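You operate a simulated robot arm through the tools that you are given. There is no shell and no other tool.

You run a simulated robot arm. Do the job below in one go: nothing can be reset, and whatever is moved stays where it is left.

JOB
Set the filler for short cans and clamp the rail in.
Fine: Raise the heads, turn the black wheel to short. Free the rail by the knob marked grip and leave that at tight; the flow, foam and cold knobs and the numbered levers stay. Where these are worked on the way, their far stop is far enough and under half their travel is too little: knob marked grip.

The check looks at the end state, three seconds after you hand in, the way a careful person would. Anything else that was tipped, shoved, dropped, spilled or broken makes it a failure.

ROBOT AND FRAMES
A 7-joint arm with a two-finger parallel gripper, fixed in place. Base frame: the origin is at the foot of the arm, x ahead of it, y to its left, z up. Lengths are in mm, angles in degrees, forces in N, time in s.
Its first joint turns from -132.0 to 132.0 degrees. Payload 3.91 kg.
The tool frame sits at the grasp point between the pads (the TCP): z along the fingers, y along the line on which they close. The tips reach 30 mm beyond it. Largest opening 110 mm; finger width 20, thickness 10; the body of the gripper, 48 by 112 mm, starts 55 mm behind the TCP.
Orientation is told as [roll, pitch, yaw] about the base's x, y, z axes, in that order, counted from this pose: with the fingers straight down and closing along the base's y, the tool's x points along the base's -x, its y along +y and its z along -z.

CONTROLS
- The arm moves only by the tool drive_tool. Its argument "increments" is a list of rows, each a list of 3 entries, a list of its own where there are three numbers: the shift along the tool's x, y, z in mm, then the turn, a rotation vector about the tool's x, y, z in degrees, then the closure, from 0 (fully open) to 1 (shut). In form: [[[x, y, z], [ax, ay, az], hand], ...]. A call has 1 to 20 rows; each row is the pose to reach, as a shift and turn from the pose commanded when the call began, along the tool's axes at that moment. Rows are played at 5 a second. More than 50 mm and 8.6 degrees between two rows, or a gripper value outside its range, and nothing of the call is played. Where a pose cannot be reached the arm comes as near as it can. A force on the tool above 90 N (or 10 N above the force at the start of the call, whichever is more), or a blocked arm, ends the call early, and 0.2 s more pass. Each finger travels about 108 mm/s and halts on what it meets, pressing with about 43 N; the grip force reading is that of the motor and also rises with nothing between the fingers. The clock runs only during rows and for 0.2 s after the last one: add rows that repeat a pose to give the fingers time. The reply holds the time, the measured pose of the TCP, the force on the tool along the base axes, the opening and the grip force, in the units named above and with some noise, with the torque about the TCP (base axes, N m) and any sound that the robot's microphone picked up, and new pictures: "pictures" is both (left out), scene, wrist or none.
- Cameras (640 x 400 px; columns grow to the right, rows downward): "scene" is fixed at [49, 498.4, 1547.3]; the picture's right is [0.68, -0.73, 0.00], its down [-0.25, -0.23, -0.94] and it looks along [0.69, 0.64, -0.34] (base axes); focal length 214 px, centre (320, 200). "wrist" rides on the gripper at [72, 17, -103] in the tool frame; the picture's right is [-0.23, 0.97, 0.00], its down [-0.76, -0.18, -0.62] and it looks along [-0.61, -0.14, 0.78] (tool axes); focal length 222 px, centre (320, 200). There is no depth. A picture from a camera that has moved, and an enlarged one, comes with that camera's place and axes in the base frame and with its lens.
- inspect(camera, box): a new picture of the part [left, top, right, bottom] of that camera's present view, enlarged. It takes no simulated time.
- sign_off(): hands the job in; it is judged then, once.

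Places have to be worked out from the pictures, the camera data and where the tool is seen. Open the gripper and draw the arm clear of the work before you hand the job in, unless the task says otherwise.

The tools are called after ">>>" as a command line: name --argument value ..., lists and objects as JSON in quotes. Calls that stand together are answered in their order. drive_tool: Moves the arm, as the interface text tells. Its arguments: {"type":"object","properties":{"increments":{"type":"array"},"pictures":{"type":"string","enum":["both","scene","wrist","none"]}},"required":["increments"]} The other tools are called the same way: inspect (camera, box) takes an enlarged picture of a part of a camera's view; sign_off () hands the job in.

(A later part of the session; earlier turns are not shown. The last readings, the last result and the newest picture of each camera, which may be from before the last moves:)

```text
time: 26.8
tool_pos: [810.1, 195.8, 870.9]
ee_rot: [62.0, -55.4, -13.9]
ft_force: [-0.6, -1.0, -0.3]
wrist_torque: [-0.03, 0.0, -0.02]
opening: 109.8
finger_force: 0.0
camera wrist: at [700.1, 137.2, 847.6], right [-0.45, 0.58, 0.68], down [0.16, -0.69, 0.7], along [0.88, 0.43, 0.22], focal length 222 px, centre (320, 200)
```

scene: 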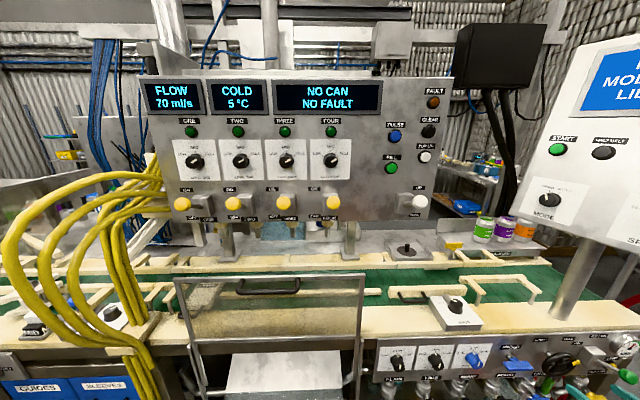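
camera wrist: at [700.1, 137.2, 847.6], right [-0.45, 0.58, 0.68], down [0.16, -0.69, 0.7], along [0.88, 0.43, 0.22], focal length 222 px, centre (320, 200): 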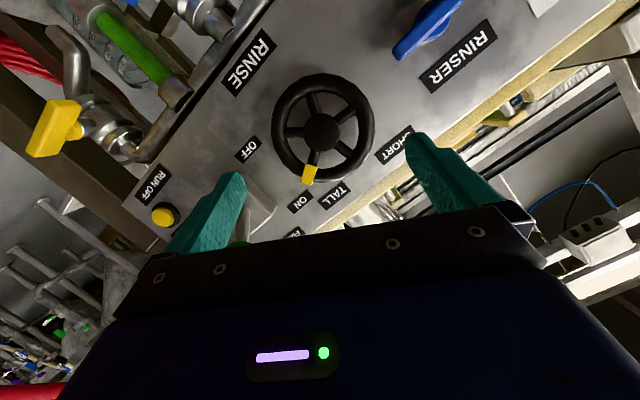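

The wheel is centred between the open fingers with the peg clear of both. I advance 76 mm so the pads flank the rim, leaving about 25 mm to the panel.

>>> drive_tool --increments '[[[0, 1.5, 26], [0, 0, 0], 0], [[0, 1.5, 52], [0, 0, 0], 0], [[0, 1.5, 76], [0, 0, 0], 0], [[0, 1.5, 76], [0, 0, 0], 0]]' --pictures "both"

```text
time: 27.8
tool_pos: [853.8, 255.8, 851.4]
ee_rot: [61.8, -55.5, -13.8]
ft_force: [0.0, 0.0, 0.0]
wrist_torque: [-0.02, 0.04, 0.0]
opening: 110.1
finger_force: 0.0
camera wrist: at [743.3, 197.0, 828.2], right [-0.45, 0.58, 0.67], down [0.16, -0.69, 0.7], along [0.88, 0.43, 0.22], focal length 222 px, centre (320, 200)
```

scene: 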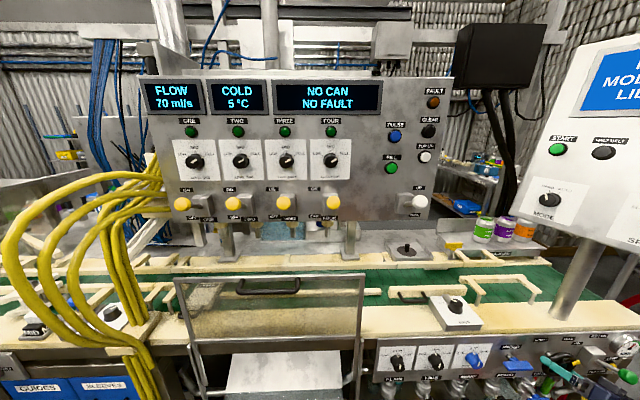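
wrist: 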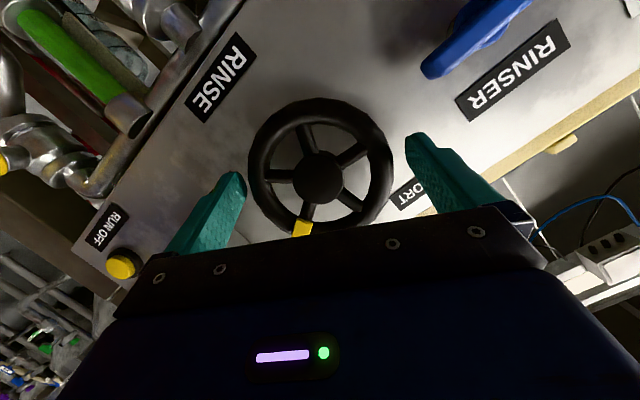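

The rim lies about 21 mm beyond the TCP, so I go in 7 mm more and then close on it.

>>> drive_tool --increments '[[[0, 0.5, 7], [0, 0, 0], 0], [[0, 0.5, 7], [0, 0, 0], 0.15], [[0, 0.5, 7], [0, 0, 0], 0.4], [[0, 0.5, 7], [0, 0, 0], 0.4]]' --pictures "wrist"

```text
time: 28.8
tool_pos: [859.6, 259.1, 848.7]
ee_rot: [61.8, -55.4, -13.7]
ft_force: [8.5, -11.9, -11.5]
wrist_torque: [-0.58, 0.37, -0.7]
opening: 97.6
finger_force: 44.7
camera wrist: at [748.9, 201.0, 825.9], right [-0.45, 0.59, 0.67], down [0.16, -0.69, 0.71], along [0.88, 0.42, 0.22], focal length 222 px, centre (320, 200)
```

wrist: 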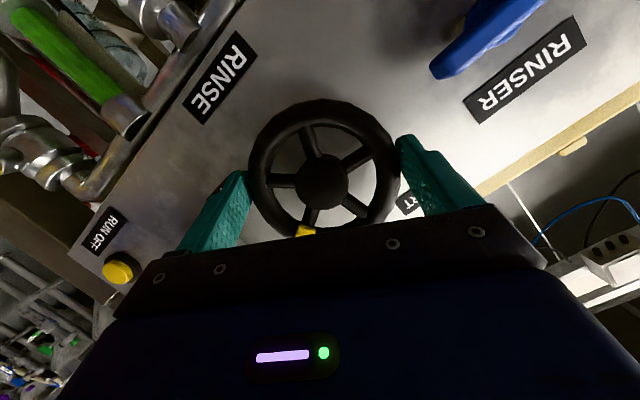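

The rim is held (opening 97.6 mm, so that is its diameter). I turn counter-clockwise 30° about the wheel axis and watch the torque.

>>> drive_tool --increments '[[[0.1, -1, 0], [1.84, 0, -5.7], 0.4], [[0.2, -0.6, 0.1], [3.69, 0, -11.4], 0.4], [[0.3, -0.2, 0.1], [5.53, 0, -17.1], 0.4], [[0.4, 0.2, 0.1], [7.38, 0, -22.8], 0.4], [[0.5, 0.7, 0.2], [9.22, 0, -28.5], 0.4]]' --pictures "wrist"

```text
time: 30.0
tool_pos: [860.7, 260.9, 848.5]
ee_rot: [0.1, -71.9, 42.8]
ft_force: [19.8, -49.3, -10.8]
wrist_torque: [-0.18, 0.32, -1.39]
opening: 97.7
finger_force: 44.7
camera wrist: at [761.3, 190.4, 812.5], right [-0.61, 0.76, 0.22], down [-0.14, -0.37, 0.92], along [0.78, 0.53, 0.34], focal length 222 px, centre (320, 200)
```

wrist: 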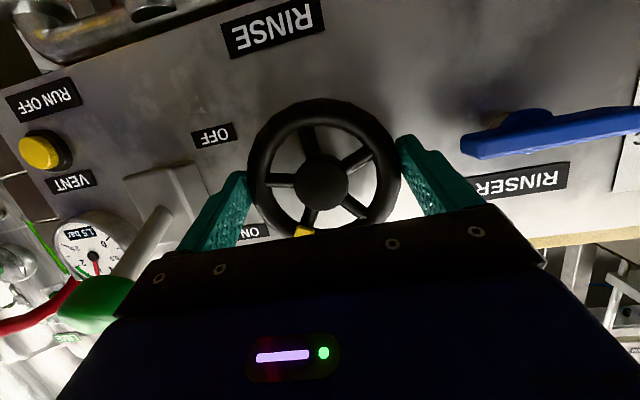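

The wheel turned with the hand (peg unchanged in the hand view). A 50 N sideways load shows the true centre is about 1 mm further right, so I shift by that and turn another 30°.

>>> drive_tool --increments '[[[0.1, -0.8, 0], [1.84, 0, -5.7], 0.4], [[0.2, -0.4, 0.1], [3.69, 0, -11.4], 0.4], [[0.3, 0.1, 0.1], [5.53, 0, -17.1], 0.4], [[0.4, 0.5, 0.1], [7.38, 0, -22.8], 0.4], [[0.5, 0.95, 0.2], [9.22, 0, -28.5], 0.4]]' --pictures "both"

```text
time: 31.2
tool_pos: [855.5, 268.4, 870.2]
ee_rot: [-57.4, -56.0, 100.1]
ft_force: [-17.4, 37.6, -19.3]
wrist_torque: [0.85, 0.46, 0.64]
opening: 96.6
finger_force: 31.0
out of reach, approached as far as the arm can: row 3, 4, 5
stopped in row 5: the force on the tool passed its limit at 111 N (the readings are from after the stop); the commanded pose is now the measured one
camera wrist: at [774.7, 178.0, 833.5], right [-0.66, 0.7, -0.27], down [-0.43, -0.05, 0.9], along [0.62, 0.71, 0.33], focal length 222 px, centre (320, 200)
```

scene: 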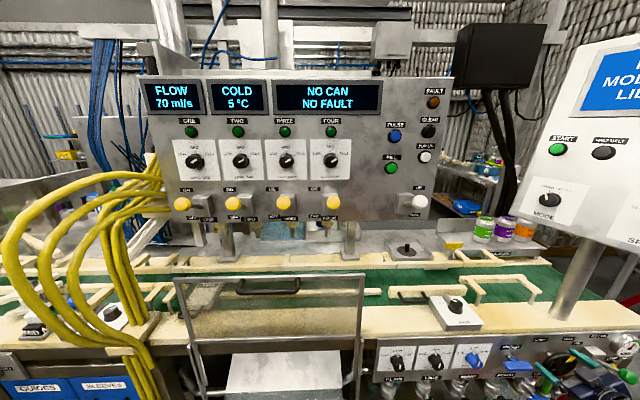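
wrist: 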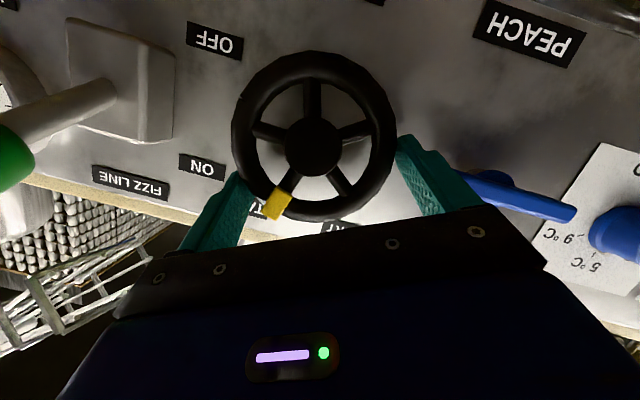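

The arm ran out of reach near the end and slipped off-centre. I look closely at the wheel, the peg and especially the blue RINSER lever beside the finger before doing anything else.

>>> inspect --camera "wrist" --box '[200, 20, 620, 270]'

>>> inspect --camera "scene" --box '[490, 335, 640, 400]'

```text
1.52 times, centred on (410, 145) of wrist
camera zoom: at [774.7, 178.0, 833.5], right [-0.66, 0.7, -0.27], down [-0.43, -0.05, 0.9], along [0.62, 0.71, 0.33], focal length 338 px, centre (183, 284)
```

zoom: 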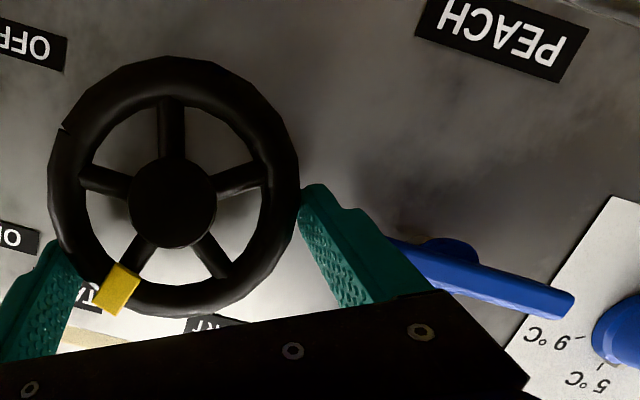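

```text
4.27 times, centred on (565, 368) of scene
camera zoom: at [49.0, 498.4, 1547.3], right [0.68, -0.73, 0.0], down [-0.25, -0.23, -0.94], along [0.69, 0.64, -0.34], focal length 915 px, centre (-725, -515)
```

zoom: 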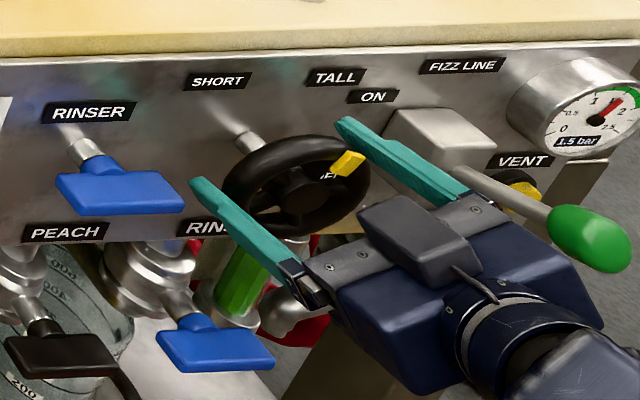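

The blue RINSER lever looks unmoved, with a small gap to the finger, and the wheel has turned about 45° with the peg now nearly at the top. I open just a few millimetres and retract straight along the finger axis so nothing else is touched.

>>> drive_tool --increments '[[[0, 0, 0], [0, 0, 0], 0.08], [[0, 0, 0], [0, 0, 0], 0.06], [[0, 0, -25], [0, 0, 0], 0.06], [[0, 0, -55], [0, 0, 0], 0.06], [[0, 0, -80], [0, 0, 0], 0.06]]' --pictures "both"

```text
time: 32.4
tool_pos: [801.0, 215.1, 897.7]
ee_rot: [-57.9, -55.9, 99.8]
ft_force: [0.8, -0.6, 0.8]
wrist_torque: [0.03, -0.01, 0.0]
opening: 103.2
finger_force: 0.0
camera wrist: at [719.5, 126.2, 860.6], right [-0.65, 0.71, -0.27], down [-0.43, -0.05, 0.9], along [0.63, 0.7, 0.34], focal length 222 px, centre (320, 200)
```

scene: 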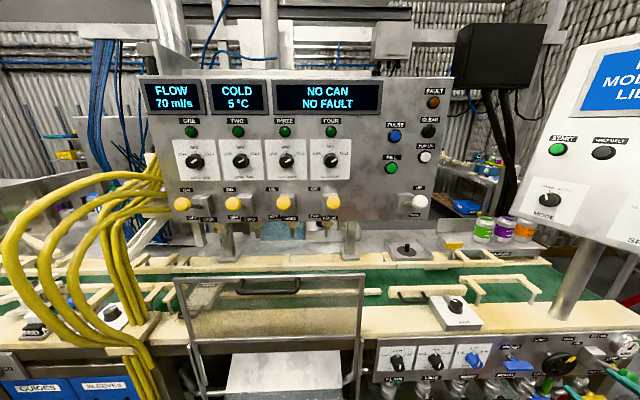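
wrist: 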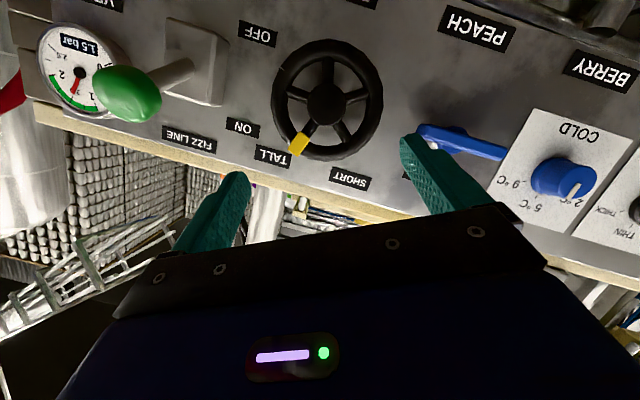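

The wheel turned about 45°; peg is at roughly 75° and the blue lever is untouched. I bring the hand back to the wheel axis with the fingers level, ready for another stroke.

>>> drive_tool --increments '[[[6, 1, 0], [-2.2, 0, 6.7], 0], [[12, 2, 0], [-4.5, 0, 13.5], 0], [[18, 3, -0.5], [-6.7, 0, 20.2], 0], [[23.2, 3.2, -0.9], [-8.93, 0, 26.95], 0], [[23.2, 3.2, -0.9], [-8.93, 0, 26.95], 0]]' --pictures "none"

```text
time: 33.6
tool_pos: [797.3, 205.3, 877.0]
ee_rot: [0.5, -70.4, 45.9]
ft_force: [0.0, -0.5, -0.7]
wrist_torque: [0.0, 0.01, 0.01]
opening: 110.1
finger_force: 0.2
```

I fix the small yaw and tilt errors first.

>>> drive_tool --increments '[[[-0.3, -1.5, 0.7], [1.6, -0.8, 0.57], 0], [[-0.5, -2.9, 1.3], [3.2, -1.6, 1.14], 0], [[-0.5, -2.9, 1.3], [3.2, -1.6, 1.14], 0]]' --pictures "none"

```text
time: 34.4
tool_pos: [800.2, 203.7, 875.8]
ee_rot: [0.6, -72.0, 42.6]
ft_force: [-0.3, 0.2, -0.1]
wrist_torque: [-0.03, -0.02, -0.01]
opening: 110.1
finger_force: 0.1
```

Aligned again. I now rotate the hand 60° clockwise about the wheel axis at the stand-off, to start a longer stroke, and check that the pose is reachable.

>>> drive_tool --increments '[[[0.5, -3.7, 0.2], [-2.3, 0, 7.1], 0], [[1.2, -7.4, 0.4], [-4.6, 0, 14.3], 0], [[2.3, -11, 0.7], [-6.9, 0, 21.4], 0], [[3.6, -14.2, 1.2], [-9.2, 0, 28.5], 0], [[5.5, -17.2, 1.8], [-11.6, 0, 35.7], 0], [[7.5, -20, 2.5], [-13.9, 0, 42.8], 0], [[10, -22.4, 3.2], [-16.2, 0, 50], 0], [[12.5, -24.3, 4], [-18.5, 0, 57.1], 0], [[12.5, -24.3, 4], [-18.5, 0, 57.1], 0]]' --pictures "both"

```text
time: 36.4
tool_pos: [817.9, 186.6, 863.1]
ee_rot: [79.8, -28.1, -26.4]
ft_force: [0.8, 0.3, 0.7]
wrist_torque: [0.0, -0.01, -0.01]
opening: 110.2
finger_force: 0.1
camera wrist: at [703.3, 133.2, 859.9], right [-0.15, 0.26, 0.95], down [0.34, -0.89, 0.3], along [0.93, 0.37, 0.04], focal length 222 px, centre (320, 200)
```

scene: 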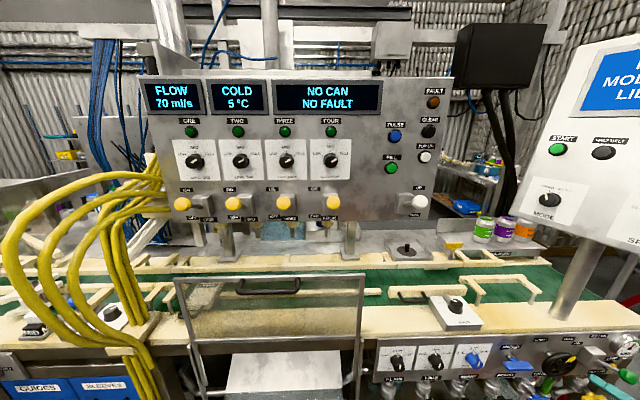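
wrist: 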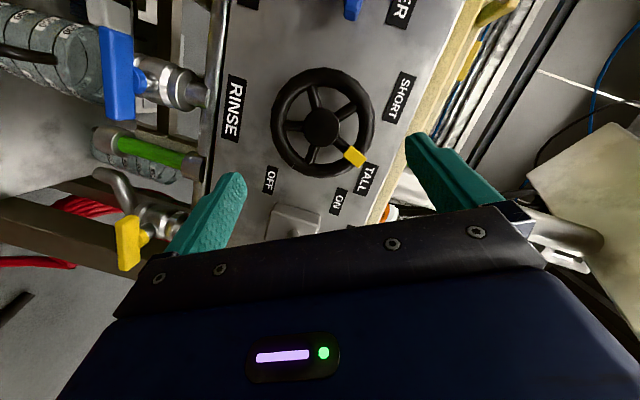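

This pose is reachable and the wheel is centred with the peg well clear of the fingers. I advance 84 mm and close on the rim again.

>>> drive_tool --increments '[[[0, 0.5, 28], [0, 0, 0], 0], [[0, 0.5, 56], [0, 0, 0], 0], [[0, 0.5, 84], [0, 0, 0], 0], [[0, 0.5, 84], [0, 0, 0], 0.15], [[0, 0.5, 84], [0, 0, 0], 0.4], [[0, 0.5, 84], [0, 0, 0], 0.4]]' --pictures "wrist"

```text
time: 37.8
tool_pos: [862.5, 259.4, 852.5]
ee_rot: [79.9, -28.2, -26.3]
ft_force: [-5.2, 3.4, -4.7]
wrist_torque: [0.37, -0.36, 0.24]
opening: 98.3
finger_force: 45.3
camera wrist: at [747.8, 205.0, 848.4], right [-0.15, 0.27, 0.95], down [0.34, -0.89, 0.3], along [0.93, 0.37, 0.04], focal length 222 px, centre (320, 200)
```

wrist: 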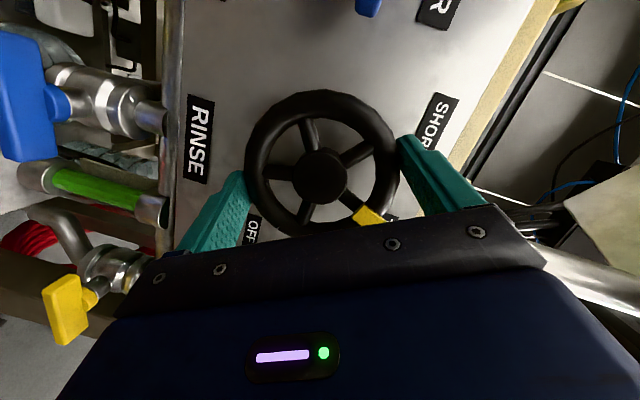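

The grip is centred with low side loads. I turn the wheel counter-clockwise by 37.5° and check.

>>> drive_tool --increments '[[[0, 0.56, 0], [2.32, 0, -7.13], 0.4], [[0.14, 1.11, 0.05], [4.64, 0, -14.27], 0.4], [[0.31, 1.65, 0.1], [6.95, 0, -21.4], 0.4], [[0.55, 2.15, 0.18], [9.27, 0, -28.5], 0.4], [[0.84, 2.62, 0.27], [11.6, 0, -35.7], 0.4]]' --pictures "wrist"

```text
time: 39.0
tool_pos: [862.1, 259.5, 853.6]
ee_rot: [53.3, -61.5, -6.8]
ft_force: [23.8, 6.1, 11.8]
wrist_torque: [0.77, -0.87, 1.07]
opening: 98.3
finger_force: 45.0
camera wrist: at [752.8, 198.2, 825.6], right [-0.51, 0.65, 0.57], down [0.09, -0.62, 0.78], along [0.86, 0.44, 0.26], focal length 222 px, centre (320, 200)
```

wrist: 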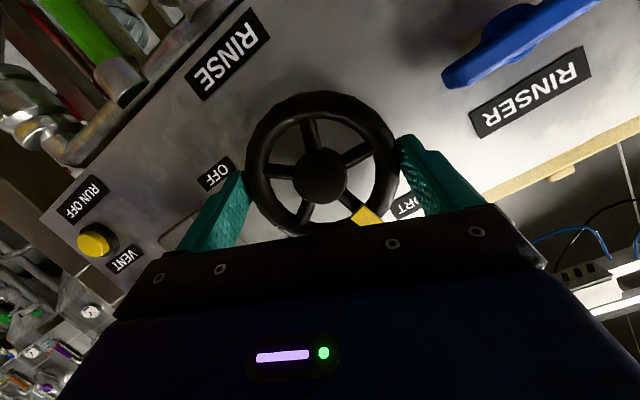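

The wheel follows cleanly. I turn another 30°.

>>> drive_tool --increments '[[[0, 0.56, 0], [2.32, 0, -7.13], 0.4], [[0.14, 1.11, 0.05], [4.64, 0, -14.27], 0.4], [[0.31, 1.65, 0.1], [6.95, 0, -21.4], 0.4], [[0.55, 2.15, 0.18], [9.27, 0, -28.5], 0.4]]' --pictures "both"

```text
time: 40.0
tool_pos: [858.9, 259.6, 851.6]
ee_rot: [-22.8, -70.5, 64.4]
ft_force: [19.1, -20.1, -1.1]
wrist_torque: [0.33, -0.39, -0.6]
opening: 97.9
finger_force: 44.5
camera wrist: at [763.3, 186.2, 813.5], right [-0.62, 0.78, 0.09], down [-0.22, -0.28, 0.93], along [0.75, 0.56, 0.35], focal length 222 px, centre (320, 200)
```

scene: 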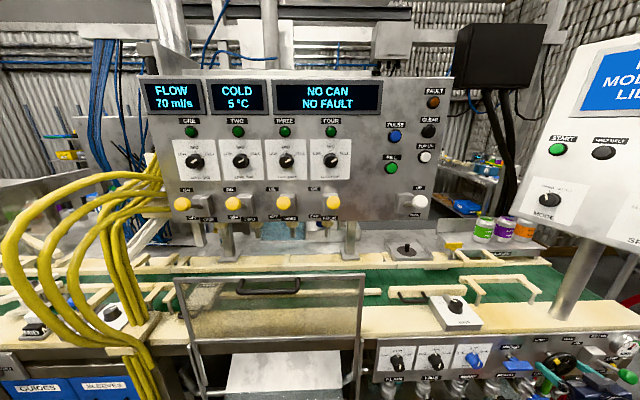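
wrist: 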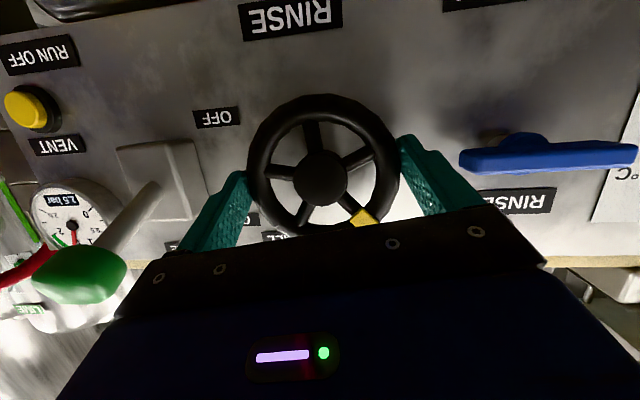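

The wheel has now turned a further 67°. The gauge at the left looks different from before, so I zoom in to check it and the peg.

>>> inspect --camera "wrist" --box '[0, 130, 200, 310]'

>>> inspect --camera "wrist" --box '[200, 80, 460, 250]'

>>> inspect --camera "scene" --box '[490, 330, 640, 400]'

```text
2.22 times, centred on (100, 220) of wrist
camera zoom: at [763.3, 186.2, 813.5], right [-0.62, 0.78, 0.09], down [-0.22, -0.28, 0.93], along [0.75, 0.56, 0.35], focal length 494 px, centre (809, 156)
```

zoom: 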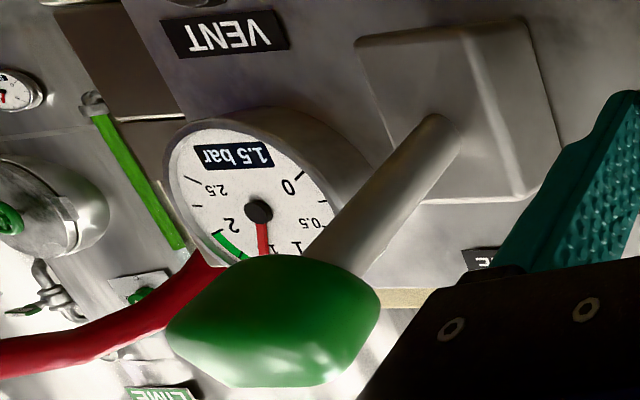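

```text
2.35 times, centred on (330, 165) of wrist
camera zoom: at [763.3, 186.2, 813.5], right [-0.62, 0.78, 0.09], down [-0.22, -0.28, 0.93], along [0.75, 0.56, 0.35], focal length 523 px, centre (296, 282)
```

zoom: 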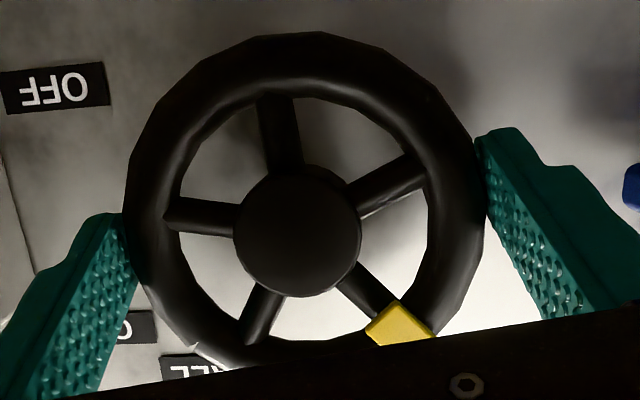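

```text
4.27 times, centred on (565, 365) of scene
camera zoom: at [49.0, 498.4, 1547.3], right [0.68, -0.73, 0.0], down [-0.25, -0.23, -0.94], along [0.69, 0.64, -0.34], focal length 915 px, centre (-725, -504)
```

zoom: 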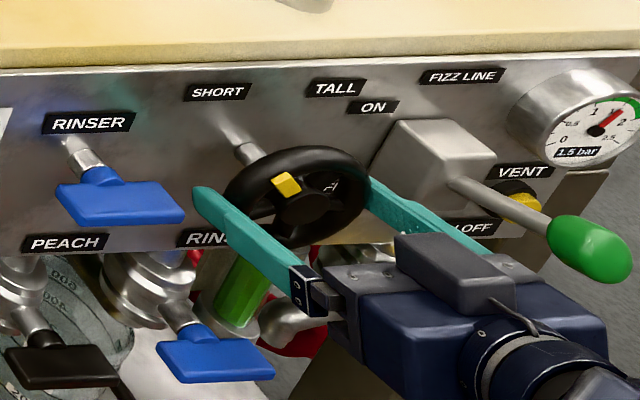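

The gauge still reads 1.5 bar and the blue lever is clear; the peg is now about 130°, with no stop felt yet. I open slightly, retract along the finger axis, and prepare one more stroke.

>>> drive_tool --increments '[[[0, 0, 0], [0, 0, 0], 0.08], [[0, 0, 0], [0, 0, 0], 0.06], [[0, 0, -25], [0, 0, 0], 0.06], [[0, 0, -55], [0, 0, 0], 0.06], [[0, 0, -84], [0, 0, 0], 0.06], [[0, 0, -84], [0, 0, 0], 0]]' --pictures "both"

```text
time: 41.4
tool_pos: [795.7, 211.0, 877.9]
ee_rot: [-22.5, -70.6, 64.4]
ft_force: [0.3, -0.8, 0.5]
wrist_torque: [-0.02, -0.01, 0.01]
opening: 110.2
finger_force: 0.0
camera wrist: at [699.5, 137.1, 840.0], right [-0.63, 0.77, 0.09], down [-0.22, -0.29, 0.93], along [0.75, 0.56, 0.35], focal length 222 px, centre (320, 200)
```

scene: 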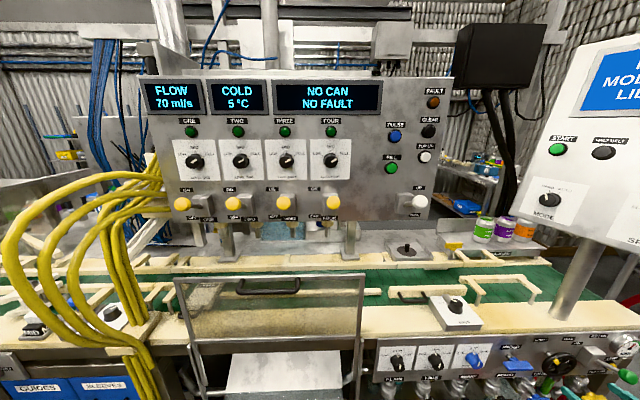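
wrist: 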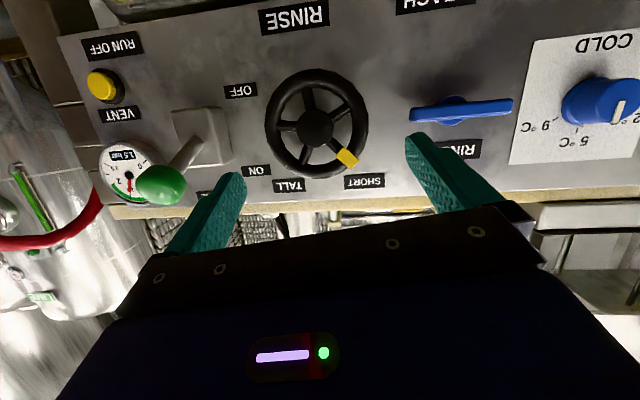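

The peg now points at about 131°, near the SHORT label. I re-centre and rotate the hand back to place the fingers clear of the peg for a last stroke to the stop.

>>> drive_tool --increments '[[[1, -5, 0.3], [-2.3, 0, 7.1], 0], [[2.1, -10, 0.7], [-4.6, 0, 14.3], 0], [[3.2, -15.3, 1.05], [-6.95, 0, 21.4], 0], [[3.2, -15.3, 1.05], [-6.95, 0, 21.4], 0]]' --pictures "wrist"

```text
time: 42.4
tool_pos: [807.0, 198.7, 877.4]
ee_rot: [41.4, -66.5, 4.0]
ft_force: [0.4, -0.4, -0.5]
wrist_torque: [0.02, 0.0, -0.03]
opening: 109.8
finger_force: 0.0
camera wrist: at [701.6, 135.5, 846.1], right [-0.55, 0.69, 0.46], down [0.02, -0.55, 0.84], along [0.83, 0.47, 0.29], focal length 222 px, centre (320, 200)
```

wrist: 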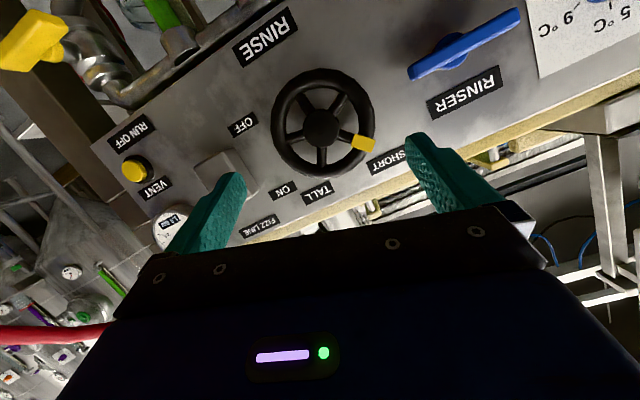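

The peg is about 33° clear of the nearest finger. I advance, close on the rim, and check the grip.

>>> drive_tool --increments '[[[0, 1, 28], [0, 0, 0], 0], [[0, 2, 56], [0, 0, 0], 0], [[0, 2, 84], [0, 0, 0], 0], [[0, 2, 84], [0, 0, 0], 0.15], [[0, 2, 84], [0, 0, 0], 0.4], [[0, 2, 84], [0, 0, 0], 0.4]]' --pictures "wrist"

```text
time: 43.8
tool_pos: [859.6, 258.6, 853.9]
ee_rot: [41.0, -66.5, 4.2]
ft_force: [-1.7, -13.1, -12.6]
wrist_torque: [-0.24, 0.2, -0.12]
opening: 98.6
finger_force: 45.1
camera wrist: at [755.1, 195.5, 823.0], right [-0.55, 0.69, 0.46], down [0.02, -0.54, 0.84], along [0.84, 0.47, 0.28], focal length 222 px, centre (320, 200)
```

wrist: 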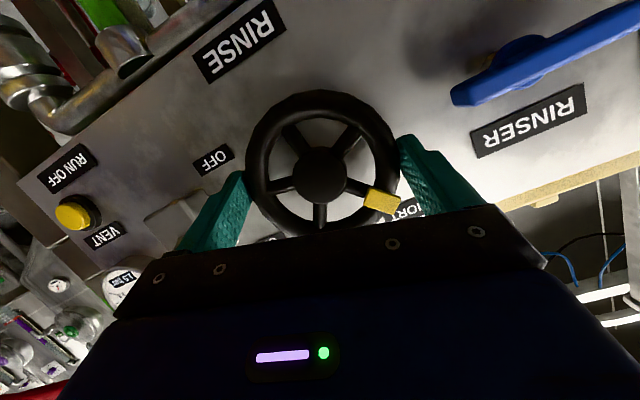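

Gripped again at 98.6 mm. I turn counter-clockwise in small steps and watch for the stop in the torque reading.

>>> drive_tool --increments '[[[0, 0.3, 0], [1.24, 0, -3.8], 0.4], [[0, 0.56, 0], [2.32, 0, -7.13], 0.4], [[0.1, 0.84, 0], [3.48, 0, -10.7], 0.4], [[0.14, 1.11, 0.05], [4.64, 0, -14.27], 0.4]]' --pictures "wrist"

```text
time: 44.8
tool_pos: [860.0, 259.9, 854.8]
ee_rot: [0.4, -72.0, 42.7]
ft_force: [1.4, -5.1, 0.1]
wrist_torque: [0.08, -0.13, 1.07]
opening: 98.2
finger_force: 45.0
camera wrist: at [760.9, 189.6, 817.1], right [-0.61, 0.76, 0.22], down [-0.14, -0.38, 0.92], along [0.78, 0.53, 0.34], focal length 222 px, centre (320, 200)
```

wrist: 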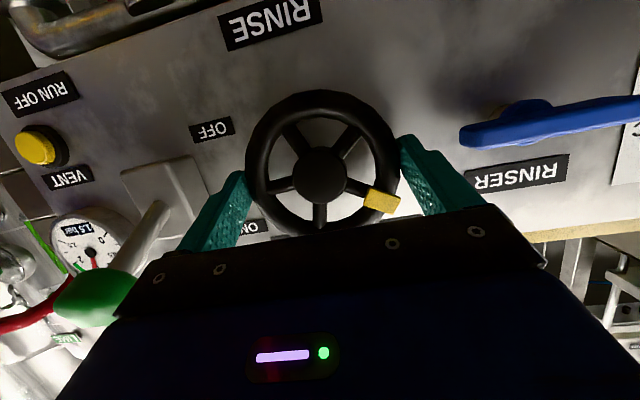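

Still turning freely (peg fixed in the hand frame), now about 146°. I turn a bit further, up to 10° past level.

>>> drive_tool --increments '[[[0, 0.2, 0], [1.08, 0, -3.33], 0.4], [[0, 0.45, 0], [2.16, 0, -6.66], 0.4], [[0.1, 0.75, 0], [3.09, 0, -9.5], 0.4]]' --pictures "both"

```text
time: 45.6
tool_pos: [859.5, 260.7, 852.3]
ee_rot: [-29.2, -69.5, 70.6]
ft_force: [-2.0, -0.9, -1.4]
wrist_torque: [1.61, 1.42, 0.31]
opening: 98.6
finger_force: 45.0
camera wrist: at [765.0, 185.1, 813.9], right [-0.63, 0.78, 0.05], down [-0.25, -0.26, 0.93], along [0.74, 0.58, 0.35], focal length 222 px, centre (320, 200)
```

scene: 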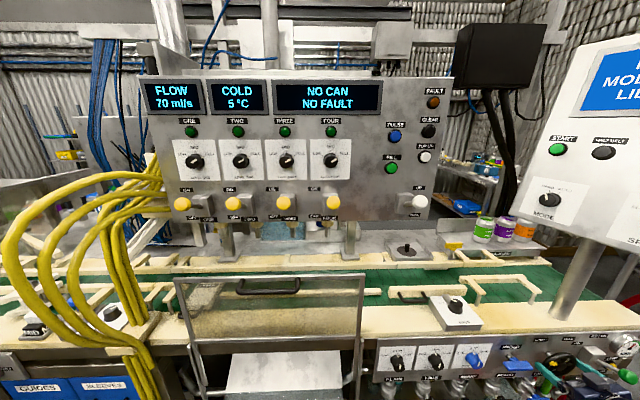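
wrist: 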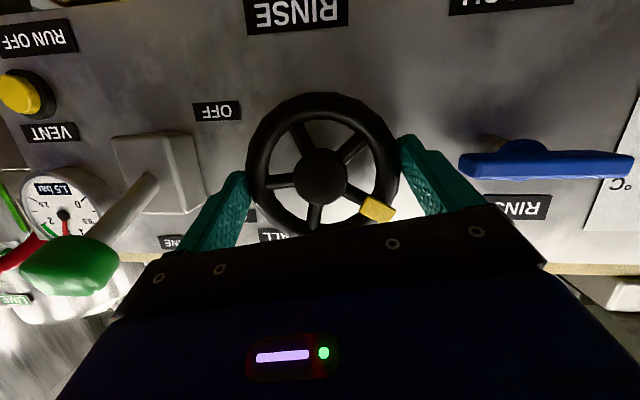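

A reacting torque of 2.1 N·m appeared and the wheel stopped following, so it has reached its SHORT stop at about 150°. I open slightly, retract along the finger axis and verify.

>>> drive_tool --increments '[[[0, 0, 0], [0, 0, 0], 0.08], [[0, 0, 0], [0, 0, 0], 0.06], [[0, 0, -25], [0, 0, 0], 0.06], [[0, 0, -55], [0, 0, 0], 0.06], [[0, 0, -84], [0, 0, 0], 0.06], [[0, 0, -110], [0, 0, 0], 0.06]]' --pictures "both"

>>> inspect --camera "scene" --box '[490, 330, 640, 400]'

>>> inspect --camera "wrist" --box '[200, 50, 460, 220]'

```text
time: 47.0
tool_pos: [779.2, 192.0, 888.2]
ee_rot: [-29.2, -69.5, 70.7]
ft_force: [-0.4, -1.4, 0.2]
wrist_torque: [0.0, 0.02, -0.02]
opening: 103.3
finger_force: 0.1
camera wrist: at [683.6, 117.8, 848.3], right [-0.63, 0.78, 0.05], down [-0.25, -0.26, 0.93], along [0.74, 0.58, 0.35], focal length 222 px, centre (320, 200)
```

scene: 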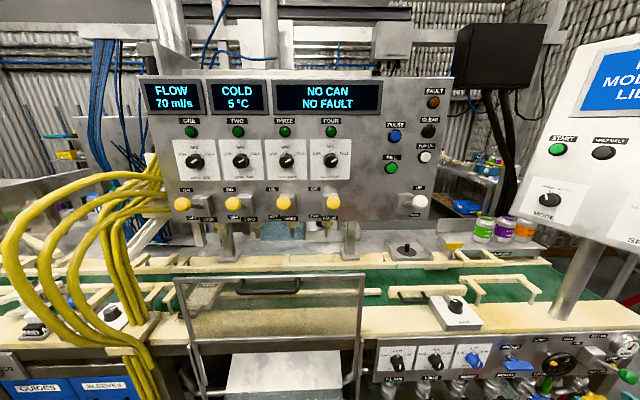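
wrist: 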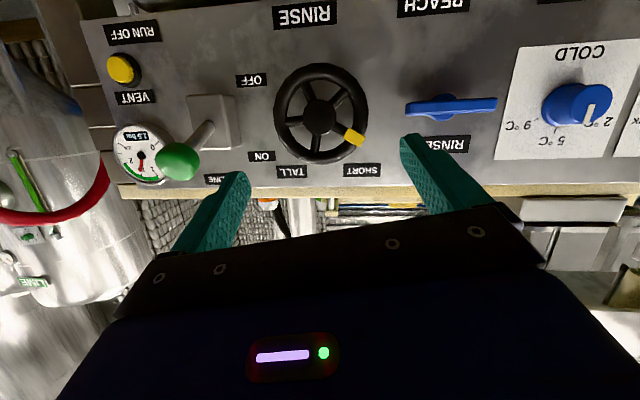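

```text
4.27 times, centred on (565, 365) of scene
camera zoom: at [49.0, 498.4, 1547.3], right [0.68, -0.73, 0.0], down [-0.25, -0.23, -0.94], along [0.69, 0.64, -0.34], focal length 915 px, centre (-725, -504)
```

zoom: 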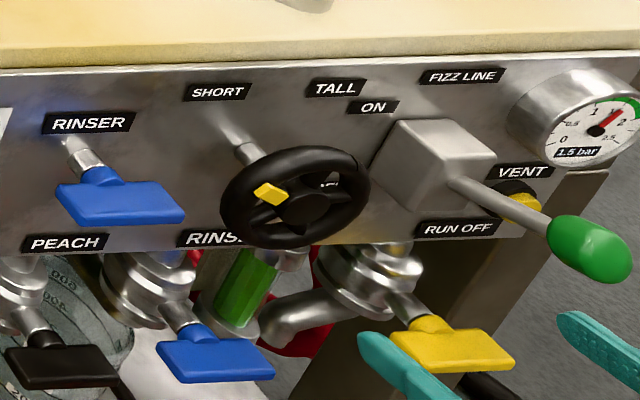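

```text
2.35 times, centred on (330, 135) of wrist
camera zoom: at [683.6, 117.8, 848.3], right [-0.63, 0.78, 0.05], down [-0.25, -0.26, 0.93], along [0.74, 0.58, 0.35], focal length 523 px, centre (296, 353)
```

zoom: 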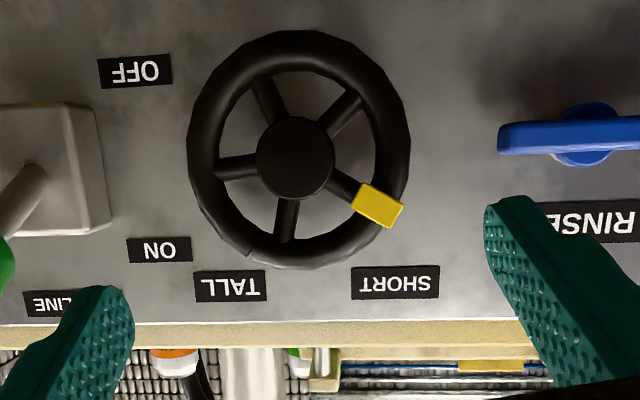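

The peg points to the SHORT side (~147°, mirror of its ~31° start), and all neighbouring levers look unchanged. I withdraw upward and turn the hand back square, on the way to the grip box.

>>> drive_tool --increments '[[[-10, 5, -30], [0, 0, 0], 0.06], [[-45, 25, -55], [-1, 0, 3.2], 0.06], [[-80, 47, -75], [-2, 0, 6.4], 0], [[-113, 69, -90], [-3.1, 0, 9.5], 0], [[-113, 69, -90], [-3.1, 0, 9.5], 0]]' --pictures "none"

```text
time: 48.2
tool_pos: [683.3, 225.3, 1010.1]
ee_rot: [0.6, -72.1, 42.5]
ft_force: [0.3, -0.5, 0.2]
wrist_torque: [-0.02, 0.0, 0.0]
opening: 110.0
finger_force: 0.0
```

Square again at θ=72°. I now rotate the tool to point straight down while moving to a viewing pose over the grip box.

>>> drive_tool --increments '[[[-18, 23, 9], [0, 8, 0], 0], [[-36, 46, 18], [0, 16, 0], 0], [[-54, 68, 27], [0, 24, 0], 0], [[-72, 91, 36], [0, 32, 0], 0], [[-90, 114, 45], [0, 40, 0], 0], [[-108, 137, 54], [0, 48, 0], 0], [[-127, 159, 63], [0, 56, 0], 0], [[-145, 182, 72], [0, 64, 0], 0], [[-162.7, 205, 80.9], [0, 72.1, 0], 0], [[-162.7, 205, 80.9], [0, 72.1, 0], 0]]' --pictures "both"

>>> inspect --camera "wrist" --box '[220, 80, 460, 230]'

```text
time: 50.4
tool_pos: [633.2, 462.8, 1141.7]
ee_rot: [0.2, 0.3, 43.0]
ft_force: [0.1, -0.1, -0.1]
wrist_torque: [0.0, 0.01, 0.01]
opening: 109.6
finger_force: 0.0
camera wrist: at [569.9, 424.8, 1245.6], right [-0.5, 0.87, 0.0], down [0.68, 0.39, 0.62], along [0.54, 0.31, -0.78], focal length 222 px, centre (320, 200)
```

scene: 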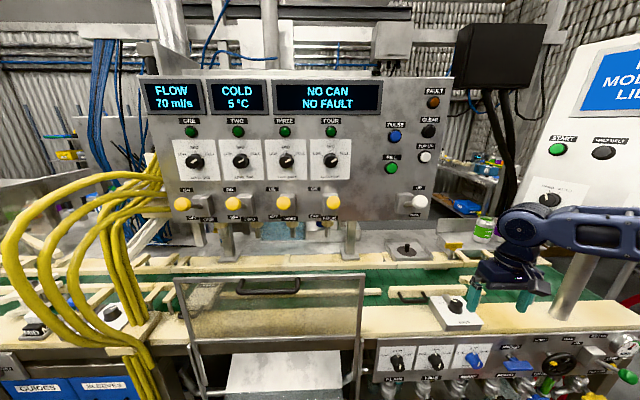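
wrist: 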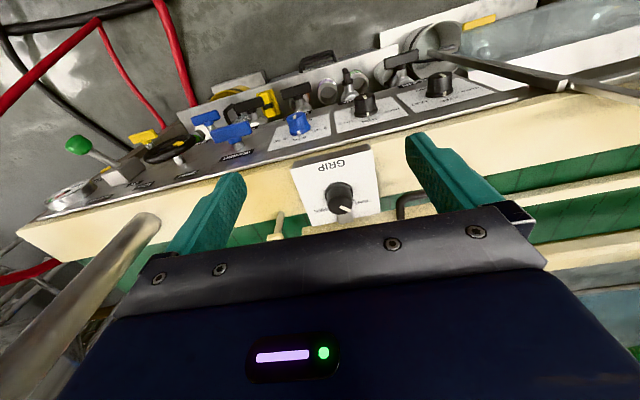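

```text
2.67 times, centred on (340, 155) of wrist
camera zoom: at [569.9, 424.8, 1245.6], right [-0.5, 0.87, 0.0], down [0.68, 0.39, 0.62], along [0.54, 0.31, -0.78], focal length 592 px, centre (267, 320)
```

zoom: 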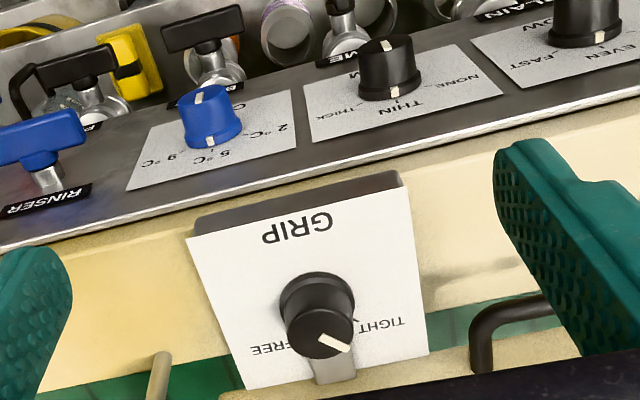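

The knob top triangulates to about U=94, V=900, z≈1017. I move the tool right above it with clearance and look again.

>>> drive_tool --increments '[[[-40, -0.5, 10], [0, 0, 0], 0], [[-80, -1, 25], [0, 0, 0], 0], [[-121, -1.2, 45], [0, 0, 0], 0], [[-121, -1.2, 45], [0, 0, 0], 0]]' --pictures "both"

>>> inspect --camera "wrist" --box '[200, 60, 460, 230]'

```text
time: 51.4
tool_pos: [722.7, 541.5, 1090.7]
ee_rot: [0.2, 0.1, 43.0]
ft_force: [-0.3, -0.5, -0.2]
wrist_torque: [-0.01, -0.01, 0.0]
opening: 110.2
finger_force: 0.1
camera wrist: at [659.1, 504.1, 1195.3], right [-0.5, 0.87, 0.0], down [0.68, 0.39, 0.62], along [0.54, 0.31, -0.78], focal length 222 px, centre (320, 200)
```

scene: 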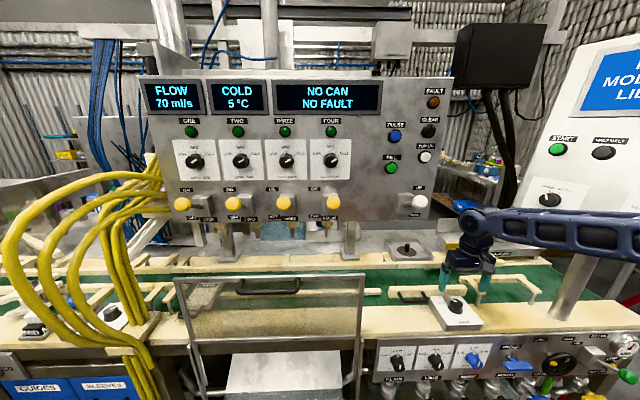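
wrist: 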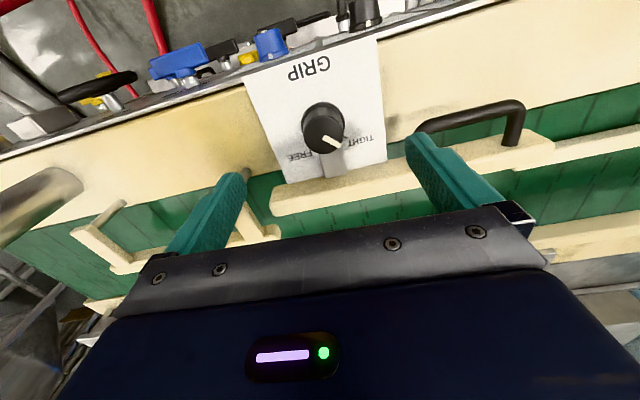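

```text
2.35 times, centred on (330, 145) of wrist
camera zoom: at [659.1, 504.1, 1195.3], right [-0.5, 0.87, 0.0], down [0.68, 0.39, 0.62], along [0.54, 0.31, -0.78], focal length 523 px, centre (296, 329)
```

zoom: 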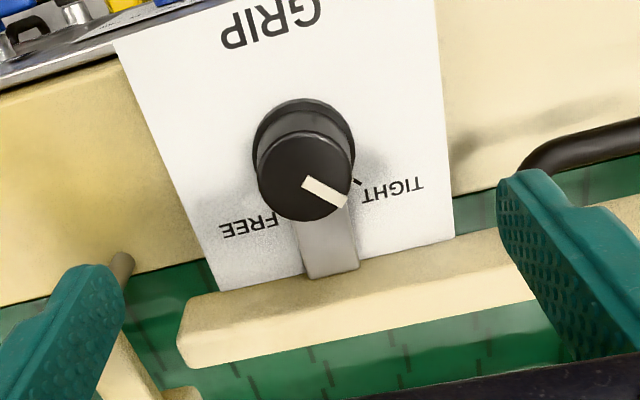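

The knob top is at U=93.6, V=895, z≈1025, with the clamp tongue on its rail side. I centre over it and pre-rotate the hand 45° counter-clockwise, so a 90° turn to FREE fits without the fingers crossing the tongue.

>>> drive_tool --increments '[[[0.7, 0.8, 3], [0, 0, -7.5], 0], [[1.4, 1.6, 6], [0, 0, -15], 0], [[2.1, 2.4, 9], [0, 0, -22.5], 0], [[2.9, 3.2, 12], [0, 0, -30], 0], [[2.9, 3.2, 15], [0, 0, -37.5], 0], [[2.9, 3.2, 15], [0, 0, -45], 0], [[2.9, 3.2, 15], [0, 0, -45], 0]]' --pictures "both"

```text
time: 53.0
tool_pos: [718.7, 543.5, 1077.6]
ee_rot: [0.2, -0.1, 88.1]
ft_force: [-0.7, 0.1, -0.7]
wrist_torque: [-0.01, -0.01, 0.0]
opening: 110.2
finger_force: 0.0
camera wrist: at [699.7, 471.1, 1181.1], right [-0.97, 0.26, 0.0], down [0.2, 0.76, 0.62], along [0.16, 0.6, -0.78], focal length 222 px, centre (320, 200)
```

scene: 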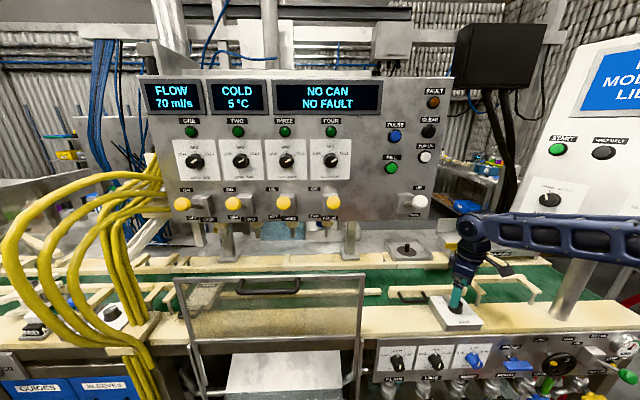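
wrist: 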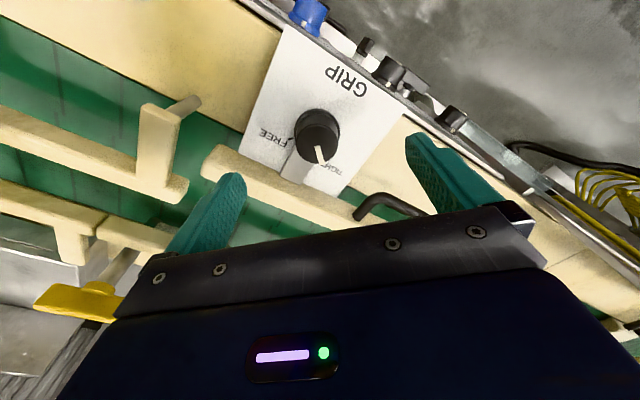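

The rotation was reachable. I zoom to centre precisely on the knob before going down.

>>> inspect --camera "wrist" --box '[220, 80, 420, 205]'

```text
3.20 times, centred on (320, 142) of wrist
camera zoom: at [699.7, 471.1, 1181.1], right [-0.97, 0.26, 0.0], down [0.2, 0.76, 0.62], along [0.16, 0.6, -0.78], focal length 711 px, centre (320, 384)
```

zoom: 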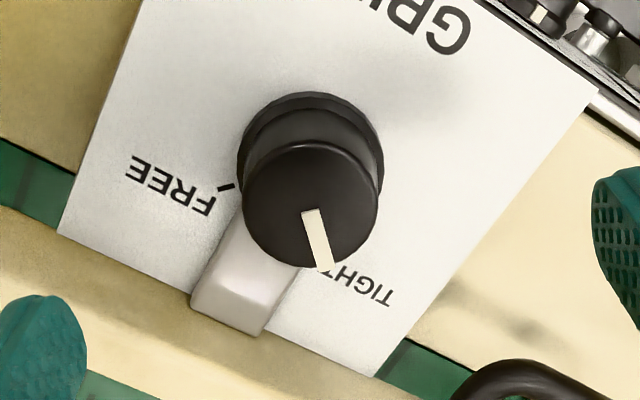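

Two views agree best on the knob top at z≈1015, centre U=93, V=898, with the box top near z=984; the rail itself lies further back at V≈975. I descend with the fingers partly closed to flank the knob, tips staying above the tongue, then close.

>>> drive_tool --increments '[[[0, -1.4, 15], [0, 0, 0], 0.25], [[0, -1.4, 32], [0, 0, 0], 0.4], [[0, -1.4, 48], [0, 0, 0], 0.4], [[0, -1.4, 48], [0, 0, 0], 0.4]]' --pictures "both"

>>> inspect --camera "wrist" --box '[220, 100, 420, 225]'

```text
time: 54.0
tool_pos: [717.3, 543.5, 1030.2]
ee_rot: [0.3, 0.0, 88.0]
ft_force: [0.2, -0.5, 0.5]
wrist_torque: [0.02, -0.02, 0.01]
opening: 66.1
finger_force: 0.1
camera wrist: at [700.0, 471.6, 1133.3], right [-0.97, 0.26, 0.0], down [0.21, 0.75, 0.62], along [0.16, 0.6, -0.78], focal length 222 px, centre (320, 200)
```

scene: 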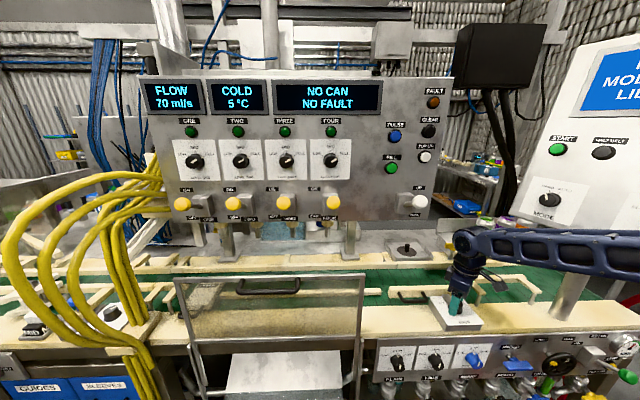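
wrist: 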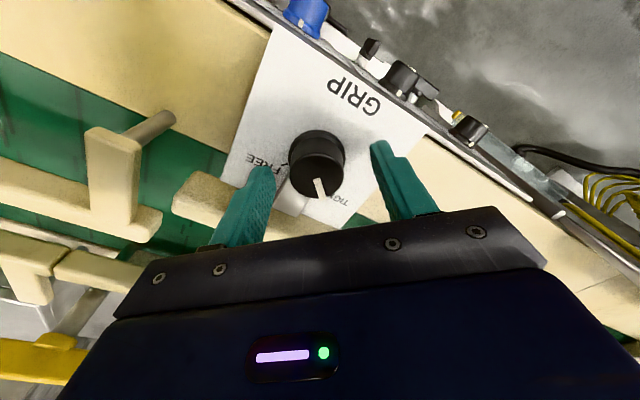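

```text
3.20 times, centred on (320, 162) of wrist
camera zoom: at [700.0, 471.6, 1133.3], right [-0.97, 0.26, 0.0], down [0.21, 0.75, 0.62], along [0.16, 0.6, -0.78], focal length 711 px, centre (320, 320)
```

zoom: 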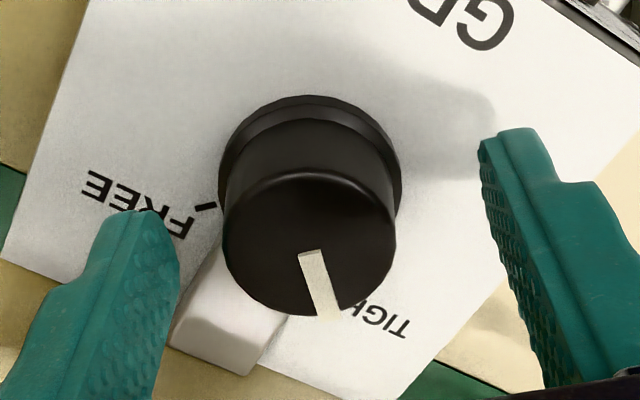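

The knob sits centred between the fingers. I lower 3 mm more, shift 1.5 mm, and close on it.

>>> drive_tool --increments '[[[0, -1.5, 3], [0, 0, 0], 0.4], [[0, -1.5, 3], [0, 0, 0], 0.6], [[0, -1.5, 3], [0, 0, 0], 0.85], [[0, -1.5, 3], [0, 0, 0], 0.85]]' --pictures "wrist"

```text
time: 55.0
tool_pos: [720.0, 543.2, 1027.0]
ee_rot: [0.2, 0.0, 88.0]
ft_force: [1.7, -0.4, -0.7]
wrist_torque: [0.15, -0.04, 0.0]
opening: 35.2
finger_force: 44.9
camera wrist: at [702.1, 471.6, 1130.1], right [-0.97, 0.26, 0.0], down [0.21, 0.75, 0.62], along [0.16, 0.6, -0.78], focal length 222 px, centre (320, 200)
```

wrist: 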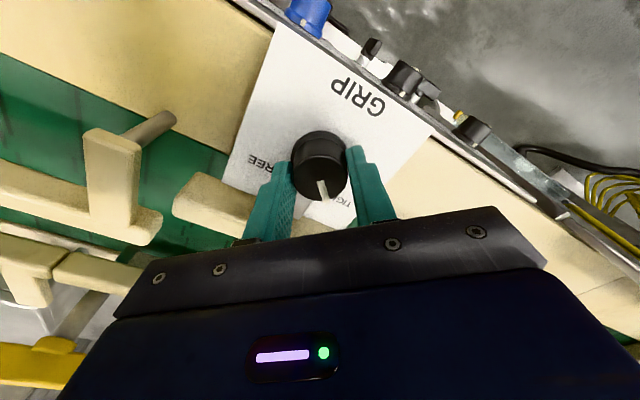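

Gripped at 35 mm with low forces. I turn clockwise (towards FREE) by 45° first and check the torque.

>>> drive_tool --increments '[[[0, 0, 0], [0, 0, 7.5], 0.85], [[0, 0, 0], [0, 0, 15], 0.85], [[0, 0, 0], [0, 0, 22.5], 0.85], [[0, 0, 0], [0, 0, 30], 0.85], [[0, 0, 0], [0, 0, 37.5], 0.85], [[0, 0, 0], [0, 0, 45], 0.85]]' --pictures "wrist"

>>> inspect --camera "wrist" --box '[220, 100, 420, 225]'

```text
time: 56.4
tool_pos: [720.3, 543.6, 1026.2]
ee_rot: [0.3, 0.2, 43.0]
ft_force: [-5.2, 6.0, -7.7]
wrist_torque: [0.22, -0.34, -0.01]
opening: 35.1
finger_force: 45.2
camera wrist: at [657.1, 506.4, 1130.5], right [-0.5, 0.87, 0.0], down [0.68, 0.39, 0.62], along [0.54, 0.31, -0.78], focal length 222 px, centre (320, 200)
```

wrist: 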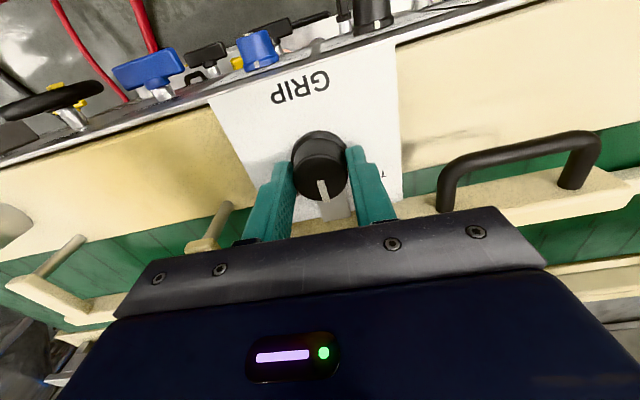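

```text
3.20 times, centred on (320, 162) of wrist
camera zoom: at [657.1, 506.4, 1130.5], right [-0.5, 0.87, 0.0], down [0.68, 0.39, 0.62], along [0.54, 0.31, -0.78], focal length 711 px, centre (320, 320)
```

zoom: 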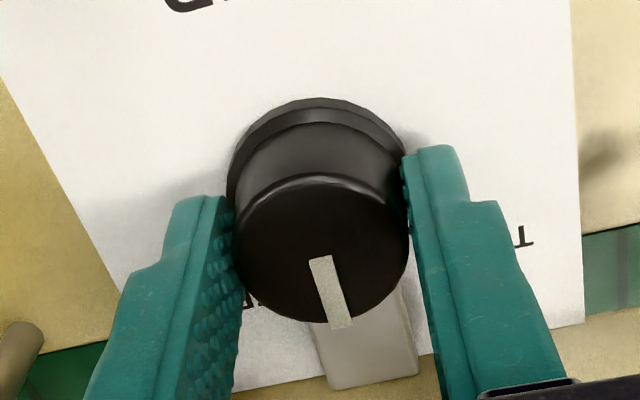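

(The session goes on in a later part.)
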